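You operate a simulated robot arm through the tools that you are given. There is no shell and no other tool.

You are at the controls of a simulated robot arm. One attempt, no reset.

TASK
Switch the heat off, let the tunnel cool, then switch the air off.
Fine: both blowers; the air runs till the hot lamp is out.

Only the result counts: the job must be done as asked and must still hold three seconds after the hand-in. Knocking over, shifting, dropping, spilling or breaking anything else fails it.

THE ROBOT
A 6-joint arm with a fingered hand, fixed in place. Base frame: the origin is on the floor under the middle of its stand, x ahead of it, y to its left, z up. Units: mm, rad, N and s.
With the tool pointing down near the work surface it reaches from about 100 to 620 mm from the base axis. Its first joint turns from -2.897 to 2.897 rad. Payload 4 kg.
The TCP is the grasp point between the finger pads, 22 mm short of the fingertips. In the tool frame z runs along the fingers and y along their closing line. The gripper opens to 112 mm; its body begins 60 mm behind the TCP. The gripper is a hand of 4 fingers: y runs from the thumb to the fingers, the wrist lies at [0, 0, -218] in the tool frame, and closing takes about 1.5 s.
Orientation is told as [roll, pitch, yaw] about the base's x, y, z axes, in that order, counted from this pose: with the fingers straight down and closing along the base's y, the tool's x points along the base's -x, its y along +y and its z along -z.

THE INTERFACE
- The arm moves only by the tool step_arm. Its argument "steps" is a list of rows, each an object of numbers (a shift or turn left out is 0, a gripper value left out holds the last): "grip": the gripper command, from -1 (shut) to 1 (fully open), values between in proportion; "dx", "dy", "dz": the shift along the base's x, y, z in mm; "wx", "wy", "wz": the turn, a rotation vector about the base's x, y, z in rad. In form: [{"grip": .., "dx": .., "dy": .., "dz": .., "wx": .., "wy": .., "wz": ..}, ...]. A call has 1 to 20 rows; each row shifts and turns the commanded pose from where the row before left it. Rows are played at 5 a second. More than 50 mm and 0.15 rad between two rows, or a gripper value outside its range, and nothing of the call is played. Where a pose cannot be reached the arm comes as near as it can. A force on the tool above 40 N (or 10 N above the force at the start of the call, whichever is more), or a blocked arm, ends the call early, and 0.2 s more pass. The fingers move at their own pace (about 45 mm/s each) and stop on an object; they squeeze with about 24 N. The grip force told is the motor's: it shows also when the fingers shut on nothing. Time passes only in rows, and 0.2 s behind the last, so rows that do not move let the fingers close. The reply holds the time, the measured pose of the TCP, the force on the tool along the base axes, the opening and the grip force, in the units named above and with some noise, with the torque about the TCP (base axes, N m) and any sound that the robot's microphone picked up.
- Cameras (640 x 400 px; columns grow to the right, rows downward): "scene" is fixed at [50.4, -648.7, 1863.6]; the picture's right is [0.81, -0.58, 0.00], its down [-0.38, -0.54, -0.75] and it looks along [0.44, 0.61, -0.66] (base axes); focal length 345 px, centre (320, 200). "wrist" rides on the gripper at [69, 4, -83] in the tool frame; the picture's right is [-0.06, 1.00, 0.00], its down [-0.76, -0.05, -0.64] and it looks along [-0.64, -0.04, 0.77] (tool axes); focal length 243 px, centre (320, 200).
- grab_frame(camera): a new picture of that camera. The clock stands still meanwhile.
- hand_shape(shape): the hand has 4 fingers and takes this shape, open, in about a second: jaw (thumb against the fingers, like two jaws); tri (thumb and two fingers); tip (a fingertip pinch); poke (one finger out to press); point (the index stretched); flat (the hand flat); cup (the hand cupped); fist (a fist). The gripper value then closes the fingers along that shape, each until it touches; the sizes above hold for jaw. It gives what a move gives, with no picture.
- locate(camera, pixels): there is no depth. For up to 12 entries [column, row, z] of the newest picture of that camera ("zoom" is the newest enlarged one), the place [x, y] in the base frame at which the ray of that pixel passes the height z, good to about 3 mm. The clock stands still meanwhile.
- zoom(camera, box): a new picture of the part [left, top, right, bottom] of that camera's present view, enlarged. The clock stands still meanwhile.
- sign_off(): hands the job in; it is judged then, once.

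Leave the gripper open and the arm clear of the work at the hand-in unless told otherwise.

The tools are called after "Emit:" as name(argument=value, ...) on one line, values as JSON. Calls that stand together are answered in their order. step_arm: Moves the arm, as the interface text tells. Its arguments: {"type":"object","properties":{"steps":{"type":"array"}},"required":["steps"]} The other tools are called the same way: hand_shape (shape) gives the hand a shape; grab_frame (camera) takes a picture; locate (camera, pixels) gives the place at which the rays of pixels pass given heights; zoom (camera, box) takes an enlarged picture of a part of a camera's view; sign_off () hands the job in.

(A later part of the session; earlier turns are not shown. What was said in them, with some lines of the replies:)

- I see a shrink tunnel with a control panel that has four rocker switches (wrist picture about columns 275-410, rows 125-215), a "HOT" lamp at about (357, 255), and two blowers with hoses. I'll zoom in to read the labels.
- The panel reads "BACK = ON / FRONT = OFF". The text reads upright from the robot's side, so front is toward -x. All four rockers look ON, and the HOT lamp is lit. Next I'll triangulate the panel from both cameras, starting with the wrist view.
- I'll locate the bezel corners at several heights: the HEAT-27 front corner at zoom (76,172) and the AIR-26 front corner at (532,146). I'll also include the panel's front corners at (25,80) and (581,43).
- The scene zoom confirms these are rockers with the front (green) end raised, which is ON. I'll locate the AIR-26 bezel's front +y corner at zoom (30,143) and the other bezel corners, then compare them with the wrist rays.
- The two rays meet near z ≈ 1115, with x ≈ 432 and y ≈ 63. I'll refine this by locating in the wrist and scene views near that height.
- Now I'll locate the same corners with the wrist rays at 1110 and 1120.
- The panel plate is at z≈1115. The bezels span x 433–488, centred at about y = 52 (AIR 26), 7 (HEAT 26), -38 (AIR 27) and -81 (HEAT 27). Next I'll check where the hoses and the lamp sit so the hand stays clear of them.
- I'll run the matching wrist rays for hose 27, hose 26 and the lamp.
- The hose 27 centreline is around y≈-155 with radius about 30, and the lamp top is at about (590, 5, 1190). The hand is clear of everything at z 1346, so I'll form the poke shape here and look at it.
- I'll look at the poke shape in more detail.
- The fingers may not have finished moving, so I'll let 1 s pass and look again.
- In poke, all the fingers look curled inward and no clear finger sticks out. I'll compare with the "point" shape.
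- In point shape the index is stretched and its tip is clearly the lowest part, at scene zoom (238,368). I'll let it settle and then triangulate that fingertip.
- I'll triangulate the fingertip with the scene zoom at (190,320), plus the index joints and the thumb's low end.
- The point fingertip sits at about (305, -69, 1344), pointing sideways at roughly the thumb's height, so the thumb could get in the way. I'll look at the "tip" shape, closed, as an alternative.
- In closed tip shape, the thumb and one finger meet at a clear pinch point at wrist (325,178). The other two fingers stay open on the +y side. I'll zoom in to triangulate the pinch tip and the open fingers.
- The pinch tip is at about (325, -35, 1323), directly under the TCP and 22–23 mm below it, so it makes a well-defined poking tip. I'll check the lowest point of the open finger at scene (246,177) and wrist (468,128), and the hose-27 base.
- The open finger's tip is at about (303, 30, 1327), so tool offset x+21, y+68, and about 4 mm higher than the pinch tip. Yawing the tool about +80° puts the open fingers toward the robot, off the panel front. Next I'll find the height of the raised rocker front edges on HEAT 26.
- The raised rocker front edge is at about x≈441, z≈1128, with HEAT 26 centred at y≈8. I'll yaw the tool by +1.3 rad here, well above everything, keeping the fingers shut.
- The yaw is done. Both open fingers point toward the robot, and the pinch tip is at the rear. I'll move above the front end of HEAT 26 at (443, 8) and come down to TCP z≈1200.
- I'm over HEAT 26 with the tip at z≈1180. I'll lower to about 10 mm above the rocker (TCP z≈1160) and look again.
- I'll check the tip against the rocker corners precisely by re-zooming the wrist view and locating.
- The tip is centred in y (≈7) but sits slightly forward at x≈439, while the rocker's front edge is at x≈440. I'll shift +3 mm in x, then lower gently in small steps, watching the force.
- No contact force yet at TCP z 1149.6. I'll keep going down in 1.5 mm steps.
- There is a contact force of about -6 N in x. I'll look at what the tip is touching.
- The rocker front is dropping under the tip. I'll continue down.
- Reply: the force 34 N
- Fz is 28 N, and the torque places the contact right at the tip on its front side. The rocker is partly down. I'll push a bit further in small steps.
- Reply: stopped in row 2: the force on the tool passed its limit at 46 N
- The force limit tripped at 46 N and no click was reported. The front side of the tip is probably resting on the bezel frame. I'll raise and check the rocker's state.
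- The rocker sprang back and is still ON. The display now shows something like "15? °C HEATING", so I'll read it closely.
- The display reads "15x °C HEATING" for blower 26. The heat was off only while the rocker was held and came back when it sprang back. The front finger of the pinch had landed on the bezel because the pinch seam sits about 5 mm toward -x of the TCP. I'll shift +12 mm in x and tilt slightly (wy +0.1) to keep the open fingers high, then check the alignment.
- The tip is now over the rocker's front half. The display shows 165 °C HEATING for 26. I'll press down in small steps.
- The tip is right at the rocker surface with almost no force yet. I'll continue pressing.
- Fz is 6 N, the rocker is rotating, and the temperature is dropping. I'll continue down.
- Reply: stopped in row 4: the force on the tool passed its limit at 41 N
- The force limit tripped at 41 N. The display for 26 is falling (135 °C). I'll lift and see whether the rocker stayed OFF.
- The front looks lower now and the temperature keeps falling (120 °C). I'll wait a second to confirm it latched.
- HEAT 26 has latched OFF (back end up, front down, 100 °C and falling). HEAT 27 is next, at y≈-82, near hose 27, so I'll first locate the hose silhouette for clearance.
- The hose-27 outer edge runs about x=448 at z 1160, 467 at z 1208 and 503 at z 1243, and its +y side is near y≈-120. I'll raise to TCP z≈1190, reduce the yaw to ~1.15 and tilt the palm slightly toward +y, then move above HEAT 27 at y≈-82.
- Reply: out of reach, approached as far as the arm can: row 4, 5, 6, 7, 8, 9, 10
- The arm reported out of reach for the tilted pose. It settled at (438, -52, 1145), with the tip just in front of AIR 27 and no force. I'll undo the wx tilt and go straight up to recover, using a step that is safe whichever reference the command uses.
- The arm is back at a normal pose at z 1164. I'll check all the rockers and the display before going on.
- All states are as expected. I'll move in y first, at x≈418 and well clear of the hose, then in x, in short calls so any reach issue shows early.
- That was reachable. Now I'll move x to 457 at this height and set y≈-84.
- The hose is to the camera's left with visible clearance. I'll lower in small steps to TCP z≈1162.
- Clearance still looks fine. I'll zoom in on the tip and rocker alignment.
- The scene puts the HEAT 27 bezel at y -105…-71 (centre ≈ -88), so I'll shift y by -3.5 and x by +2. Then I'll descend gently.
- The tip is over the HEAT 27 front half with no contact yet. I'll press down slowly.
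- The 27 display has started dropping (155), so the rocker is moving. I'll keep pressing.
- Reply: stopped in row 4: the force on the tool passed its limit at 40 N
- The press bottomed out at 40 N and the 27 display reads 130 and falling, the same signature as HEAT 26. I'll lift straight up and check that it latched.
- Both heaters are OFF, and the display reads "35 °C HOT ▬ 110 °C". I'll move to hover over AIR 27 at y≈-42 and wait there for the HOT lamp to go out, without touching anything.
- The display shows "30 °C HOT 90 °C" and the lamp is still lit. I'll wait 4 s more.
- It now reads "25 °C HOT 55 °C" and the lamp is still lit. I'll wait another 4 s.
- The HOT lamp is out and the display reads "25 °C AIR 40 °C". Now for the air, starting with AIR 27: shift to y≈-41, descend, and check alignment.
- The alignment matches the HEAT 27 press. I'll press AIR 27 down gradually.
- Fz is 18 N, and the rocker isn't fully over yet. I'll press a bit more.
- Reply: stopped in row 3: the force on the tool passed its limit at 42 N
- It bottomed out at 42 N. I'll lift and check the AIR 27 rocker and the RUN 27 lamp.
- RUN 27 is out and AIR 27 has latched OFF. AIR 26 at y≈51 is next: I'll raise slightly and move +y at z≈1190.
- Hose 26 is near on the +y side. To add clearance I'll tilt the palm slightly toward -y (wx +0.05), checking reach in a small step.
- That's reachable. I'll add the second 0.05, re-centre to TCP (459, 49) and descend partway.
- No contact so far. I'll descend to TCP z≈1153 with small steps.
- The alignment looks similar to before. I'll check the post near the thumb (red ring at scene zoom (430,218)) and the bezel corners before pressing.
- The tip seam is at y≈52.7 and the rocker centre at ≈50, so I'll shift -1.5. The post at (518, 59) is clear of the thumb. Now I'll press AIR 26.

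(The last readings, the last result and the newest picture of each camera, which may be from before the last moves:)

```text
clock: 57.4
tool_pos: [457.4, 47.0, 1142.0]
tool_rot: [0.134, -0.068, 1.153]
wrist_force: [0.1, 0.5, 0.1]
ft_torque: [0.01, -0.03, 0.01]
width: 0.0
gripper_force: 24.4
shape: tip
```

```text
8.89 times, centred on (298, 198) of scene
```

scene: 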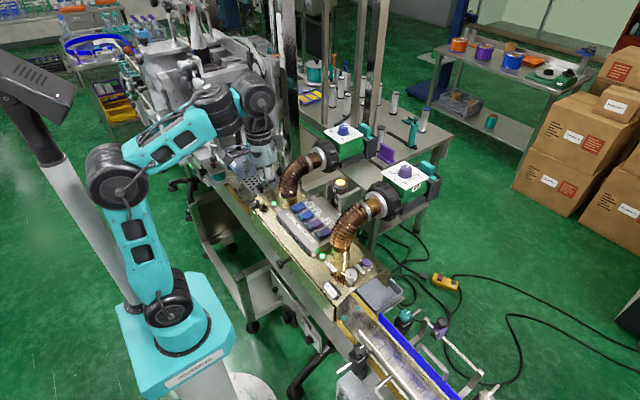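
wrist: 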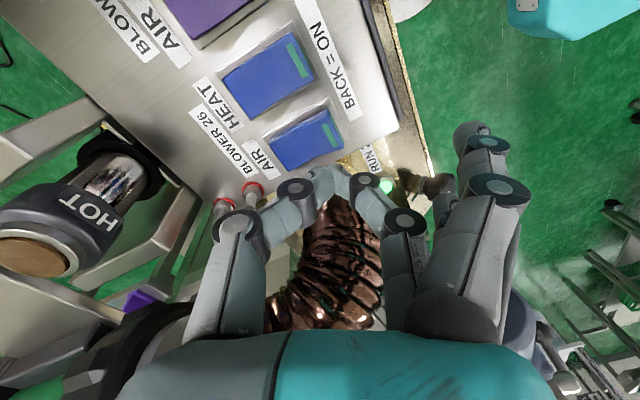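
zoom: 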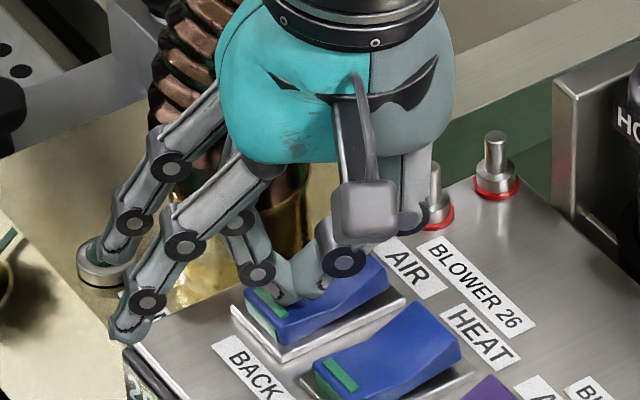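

There is little force yet. I'll continue down to flip it.

Emit:
step_arm(steps=[{"dz": -1}, {"dz": -1}, {"dz": -1}, {"dz": -1}, {"dz": -1}])

Emit:
zoom(camera="scene", box=[270, 175, 326, 220])

```text
clock: 58.6
tool_pos: [459.0, 45.2, 1140.1]
tool_rot: [0.131, -0.068, 1.152]
wrist_force: [-1.5, 2.8, 31.1]
ft_torque: [0.09, 0.34, -0.02]
width: 0.0
gripper_force: 24.1
shape: tip
```

```text
8.89 times, centred on (298, 198) of scene
```

zoom: 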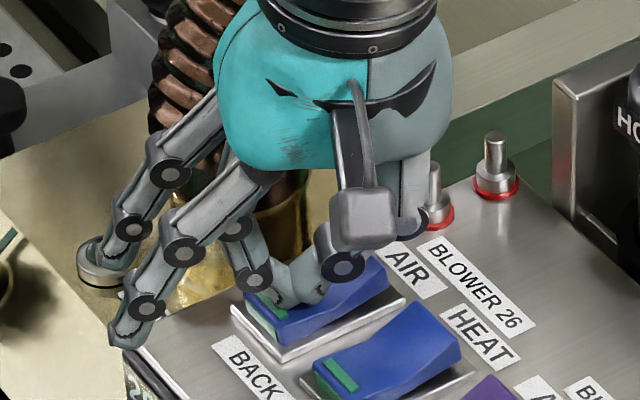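

Fz is 31 N, with contact at the pinch finger on the rocker. One more small push to be sure, then I'll lift.

Emit:
step_arm(steps=[{"dz": -1}, {"dz": -0.5}])

Emit:
step_arm(steps=[{"dz": 4}, {"dz": 6}, {"dz": 8}, {"dz": 10}, {"dz": 12}, {"dz": 12}])

Emit:
zoom(camera="scene", box=[265, 175, 349, 255])

Emit:
grab_frame(camera="wrist")

```text
clock: 59.1
tool_pos: [459.2, 46.3, 1140.2]
tool_rot: [0.125, -0.07, 1.154]
wrist_force: [-0.5, -0.2, 17.1]
ft_torque: [0.02, 0.21, -0.01]
width: 0.0
gripper_force: 23.9
shape: tip
stopped in row 2: the force on the tool passed its limit at 43 N (the readings are from after the stop); the commanded pose is now the measured one
```

```text
clock: 60.5
tool_pos: [460.8, 43.3, 1190.3]
tool_rot: [0.126, -0.067, 1.155]
wrist_force: [-0.4, -0.2, 0.4]
ft_torque: [0.01, 0.01, 0.0]
width: 0.2
gripper_force: 23.9
shape: tip
```

```text
5.00 times, centred on (307, 215) of scene
```

zoom: 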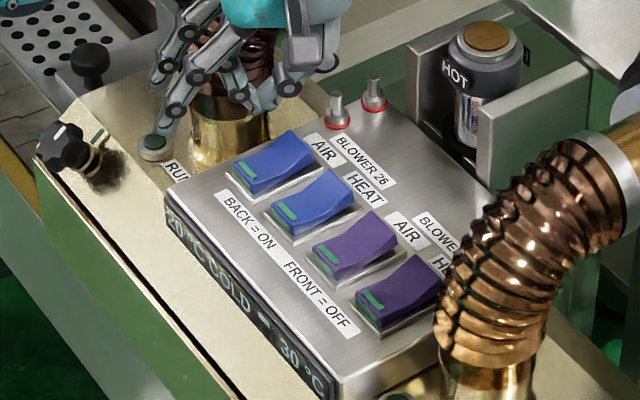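

```text
taken
```

wrist: 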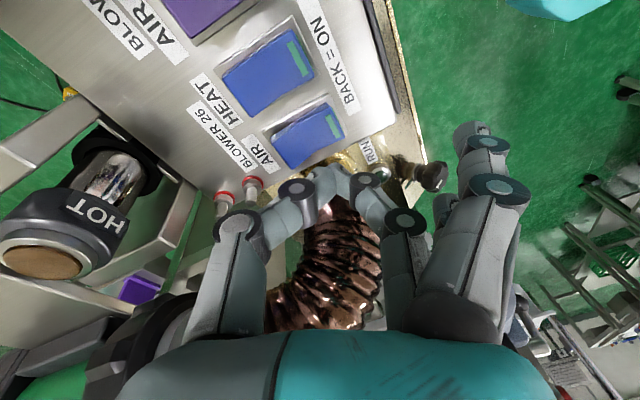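

All four rockers are OFF. RUN 26, RUN 27 and the HOT lamp are out, and the display reads "20 °C COLD 30 °C". I'll retreat: undo the tilts, then rise and back away in short calls.

Emit:
step_arm(steps=[{"wx": -0.05, "dz": 5}, {"wx": -0.05, "dz": 5}, {"wy": -0.05, "dz": 5, "dx": -4}, {"wy": -0.05, "dz": 5, "dx": -4}, {"dx": -5, "dz": 10}])

Emit:
step_arm(steps=[{"dz": 20, "dx": -4}, {"dz": 20}, {"dz": 20}, {"dz": 20}, {"dz": 20}, {"dz": 15}])

```text
clock: 61.7
tool_pos: [445.5, 44.6, 1221.7]
tool_rot: [-0.004, -0.018, 1.153]
wrist_force: [-0.2, -0.3, 0.0]
ft_torque: [-0.03, -0.02, -0.02]
width: 0.0
gripper_force: 24.6
shape: tip
```

```text
clock: 63.1
tool_pos: [441.3, 44.9, 1332.5]
tool_rot: [-0.003, -0.018, 1.154]
wrist_force: [0.4, 0.2, 0.3]
ft_torque: [-0.01, 0.0, 0.01]
width: 0.0
gripper_force: 23.2
shape: tip
out of reach, approached as far as the arm can: row 2, 3
```

Clear above now. I'll move back toward the start pose and rotate the yaw back.

Emit:
step_arm(steps=[{"dx": -20, "dy": -13}, {"dx": -20, "dy": -13}, {"dx": -20, "dy": -14}, {"dx": -20, "dy": -14}, {"dx": -20, "dy": -14}, {"dx": -17, "dy": -14, "dz": 12}])

Emit:
step_arm(steps=[{"wz": -0.13}, {"wz": -0.13}, {"wz": -0.13}, {"wz": -0.13}, {"wz": -0.13}, {"wz": -0.13}, {"wz": -0.13}, {"wz": -0.13}, {"wz": -0.11}])

Emit:
hand_shape(shape="jaw")

Emit:
step_arm(steps=[{"grip": 1}, {"grip": 1}, {"grip": 1}, {"grip": 1}, {"grip": 1}, {"grip": 1}, {"grip": 1}, {"grip": 1}])

Emit:
grab_frame(camera="wrist")

Emit:
zoom(camera="scene", box=[260, 150, 380, 270])

```text
clock: 64.5
tool_pos: [325.2, -35.7, 1344.6]
tool_rot: [-0.002, -0.018, 1.153]
wrist_force: [-0.5, 0.1, -0.3]
ft_torque: [-0.02, -0.03, -0.02]
width: 0.0
gripper_force: 24.2
shape: tip
```

```text
clock: 66.5
tool_pos: [322.5, -37.9, 1344.3]
tool_rot: [-0.003, -0.019, 0.0]
wrist_force: [-1.4, -0.2, 0.8]
ft_torque: [-0.04, -0.01, 0.01]
width: 0.0
gripper_force: 23.6
shape: tip
```

```text
clock: 67.4
tool_pos: [322.7, -37.1, 1344.7]
tool_rot: [-0.002, -0.017, 0.004]
wrist_force: [0.9, 0.2, 0.3]
ft_torque: [0.0, 0.01, 0.01]
width: 112.1
gripper_force: 0.0
shape: jaw
```

```text
clock: 69.2
tool_pos: [321.0, -38.3, 1344.0]
tool_rot: [-0.004, -0.019, 0.005]
wrist_force: [0.1, -0.2, 0.0]
ft_torque: [0.01, 0.04, 0.01]
width: 111.9
gripper_force: 0.1
shape: jaw
```

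```text
taken
```

wrist: 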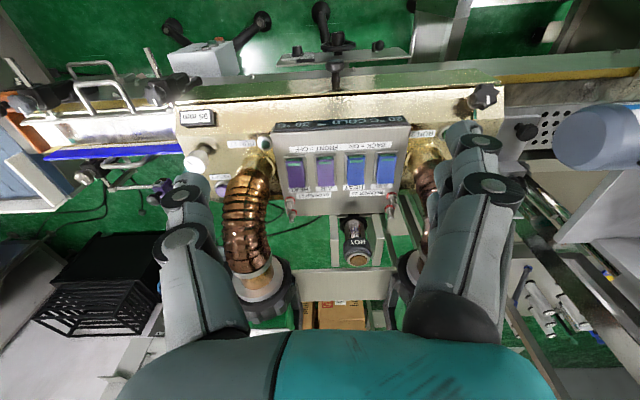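

```text
3.33 times, centred on (320, 210) of scene
```

zoom: 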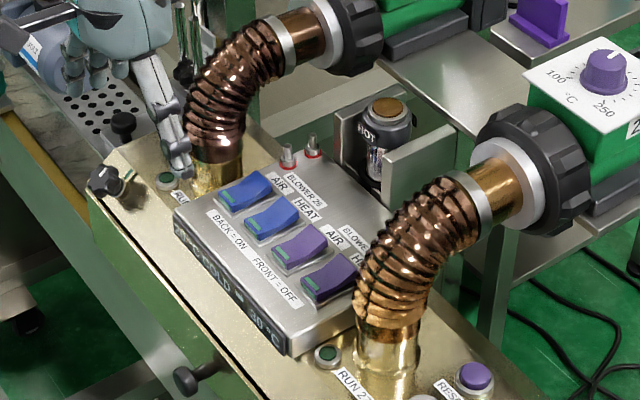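

Everything looks right from here. One last close look at the panel before handing in.

Emit:
zoom(camera="wrist", box=[225, 105, 445, 275])

```text
2.35 times, centred on (335, 190) of wrist
```

zoom: 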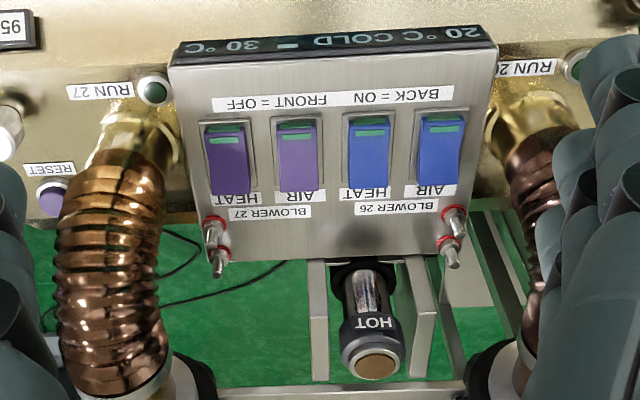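

All four rockers are pressed to the front (OFF). RUN 26, RUN 27 and HOT are dark, and the display shows "20 °C COLD 30 °C". The hand is open and clear of the work, so I'm handing in.

Emit:
sign_off()

```text
The job is handed in.
```

Both blowers are shut down in the order you asked, and the job is handed in. I switched off both heaters first. The air ran until the HOT lamp went out, then I switched off both air rockers.

- **Final state:** all four rockers are OFF, and the RUN 26, RUN 27 and HOT lamps are dark. The display reads "20 °C COLD" and 30 °C. The hand is open and back near its start position.
- **HEAT 26 took two presses:** the first press landed on the switch's frame, so the rocker sprang back ON and the heater ran again for a few seconds. The second press latched it OFF.
- **Force:** each press reached the arm's force limit (40–46 N) before I lifted. The cameras show no damage and nothing out of place.
- **Out-of-reach move:** on the way to HEAT 27 the arm could not reach the pose I commanded and dropped close to AIR 27. The force reading stayed near zero and no switch changed.
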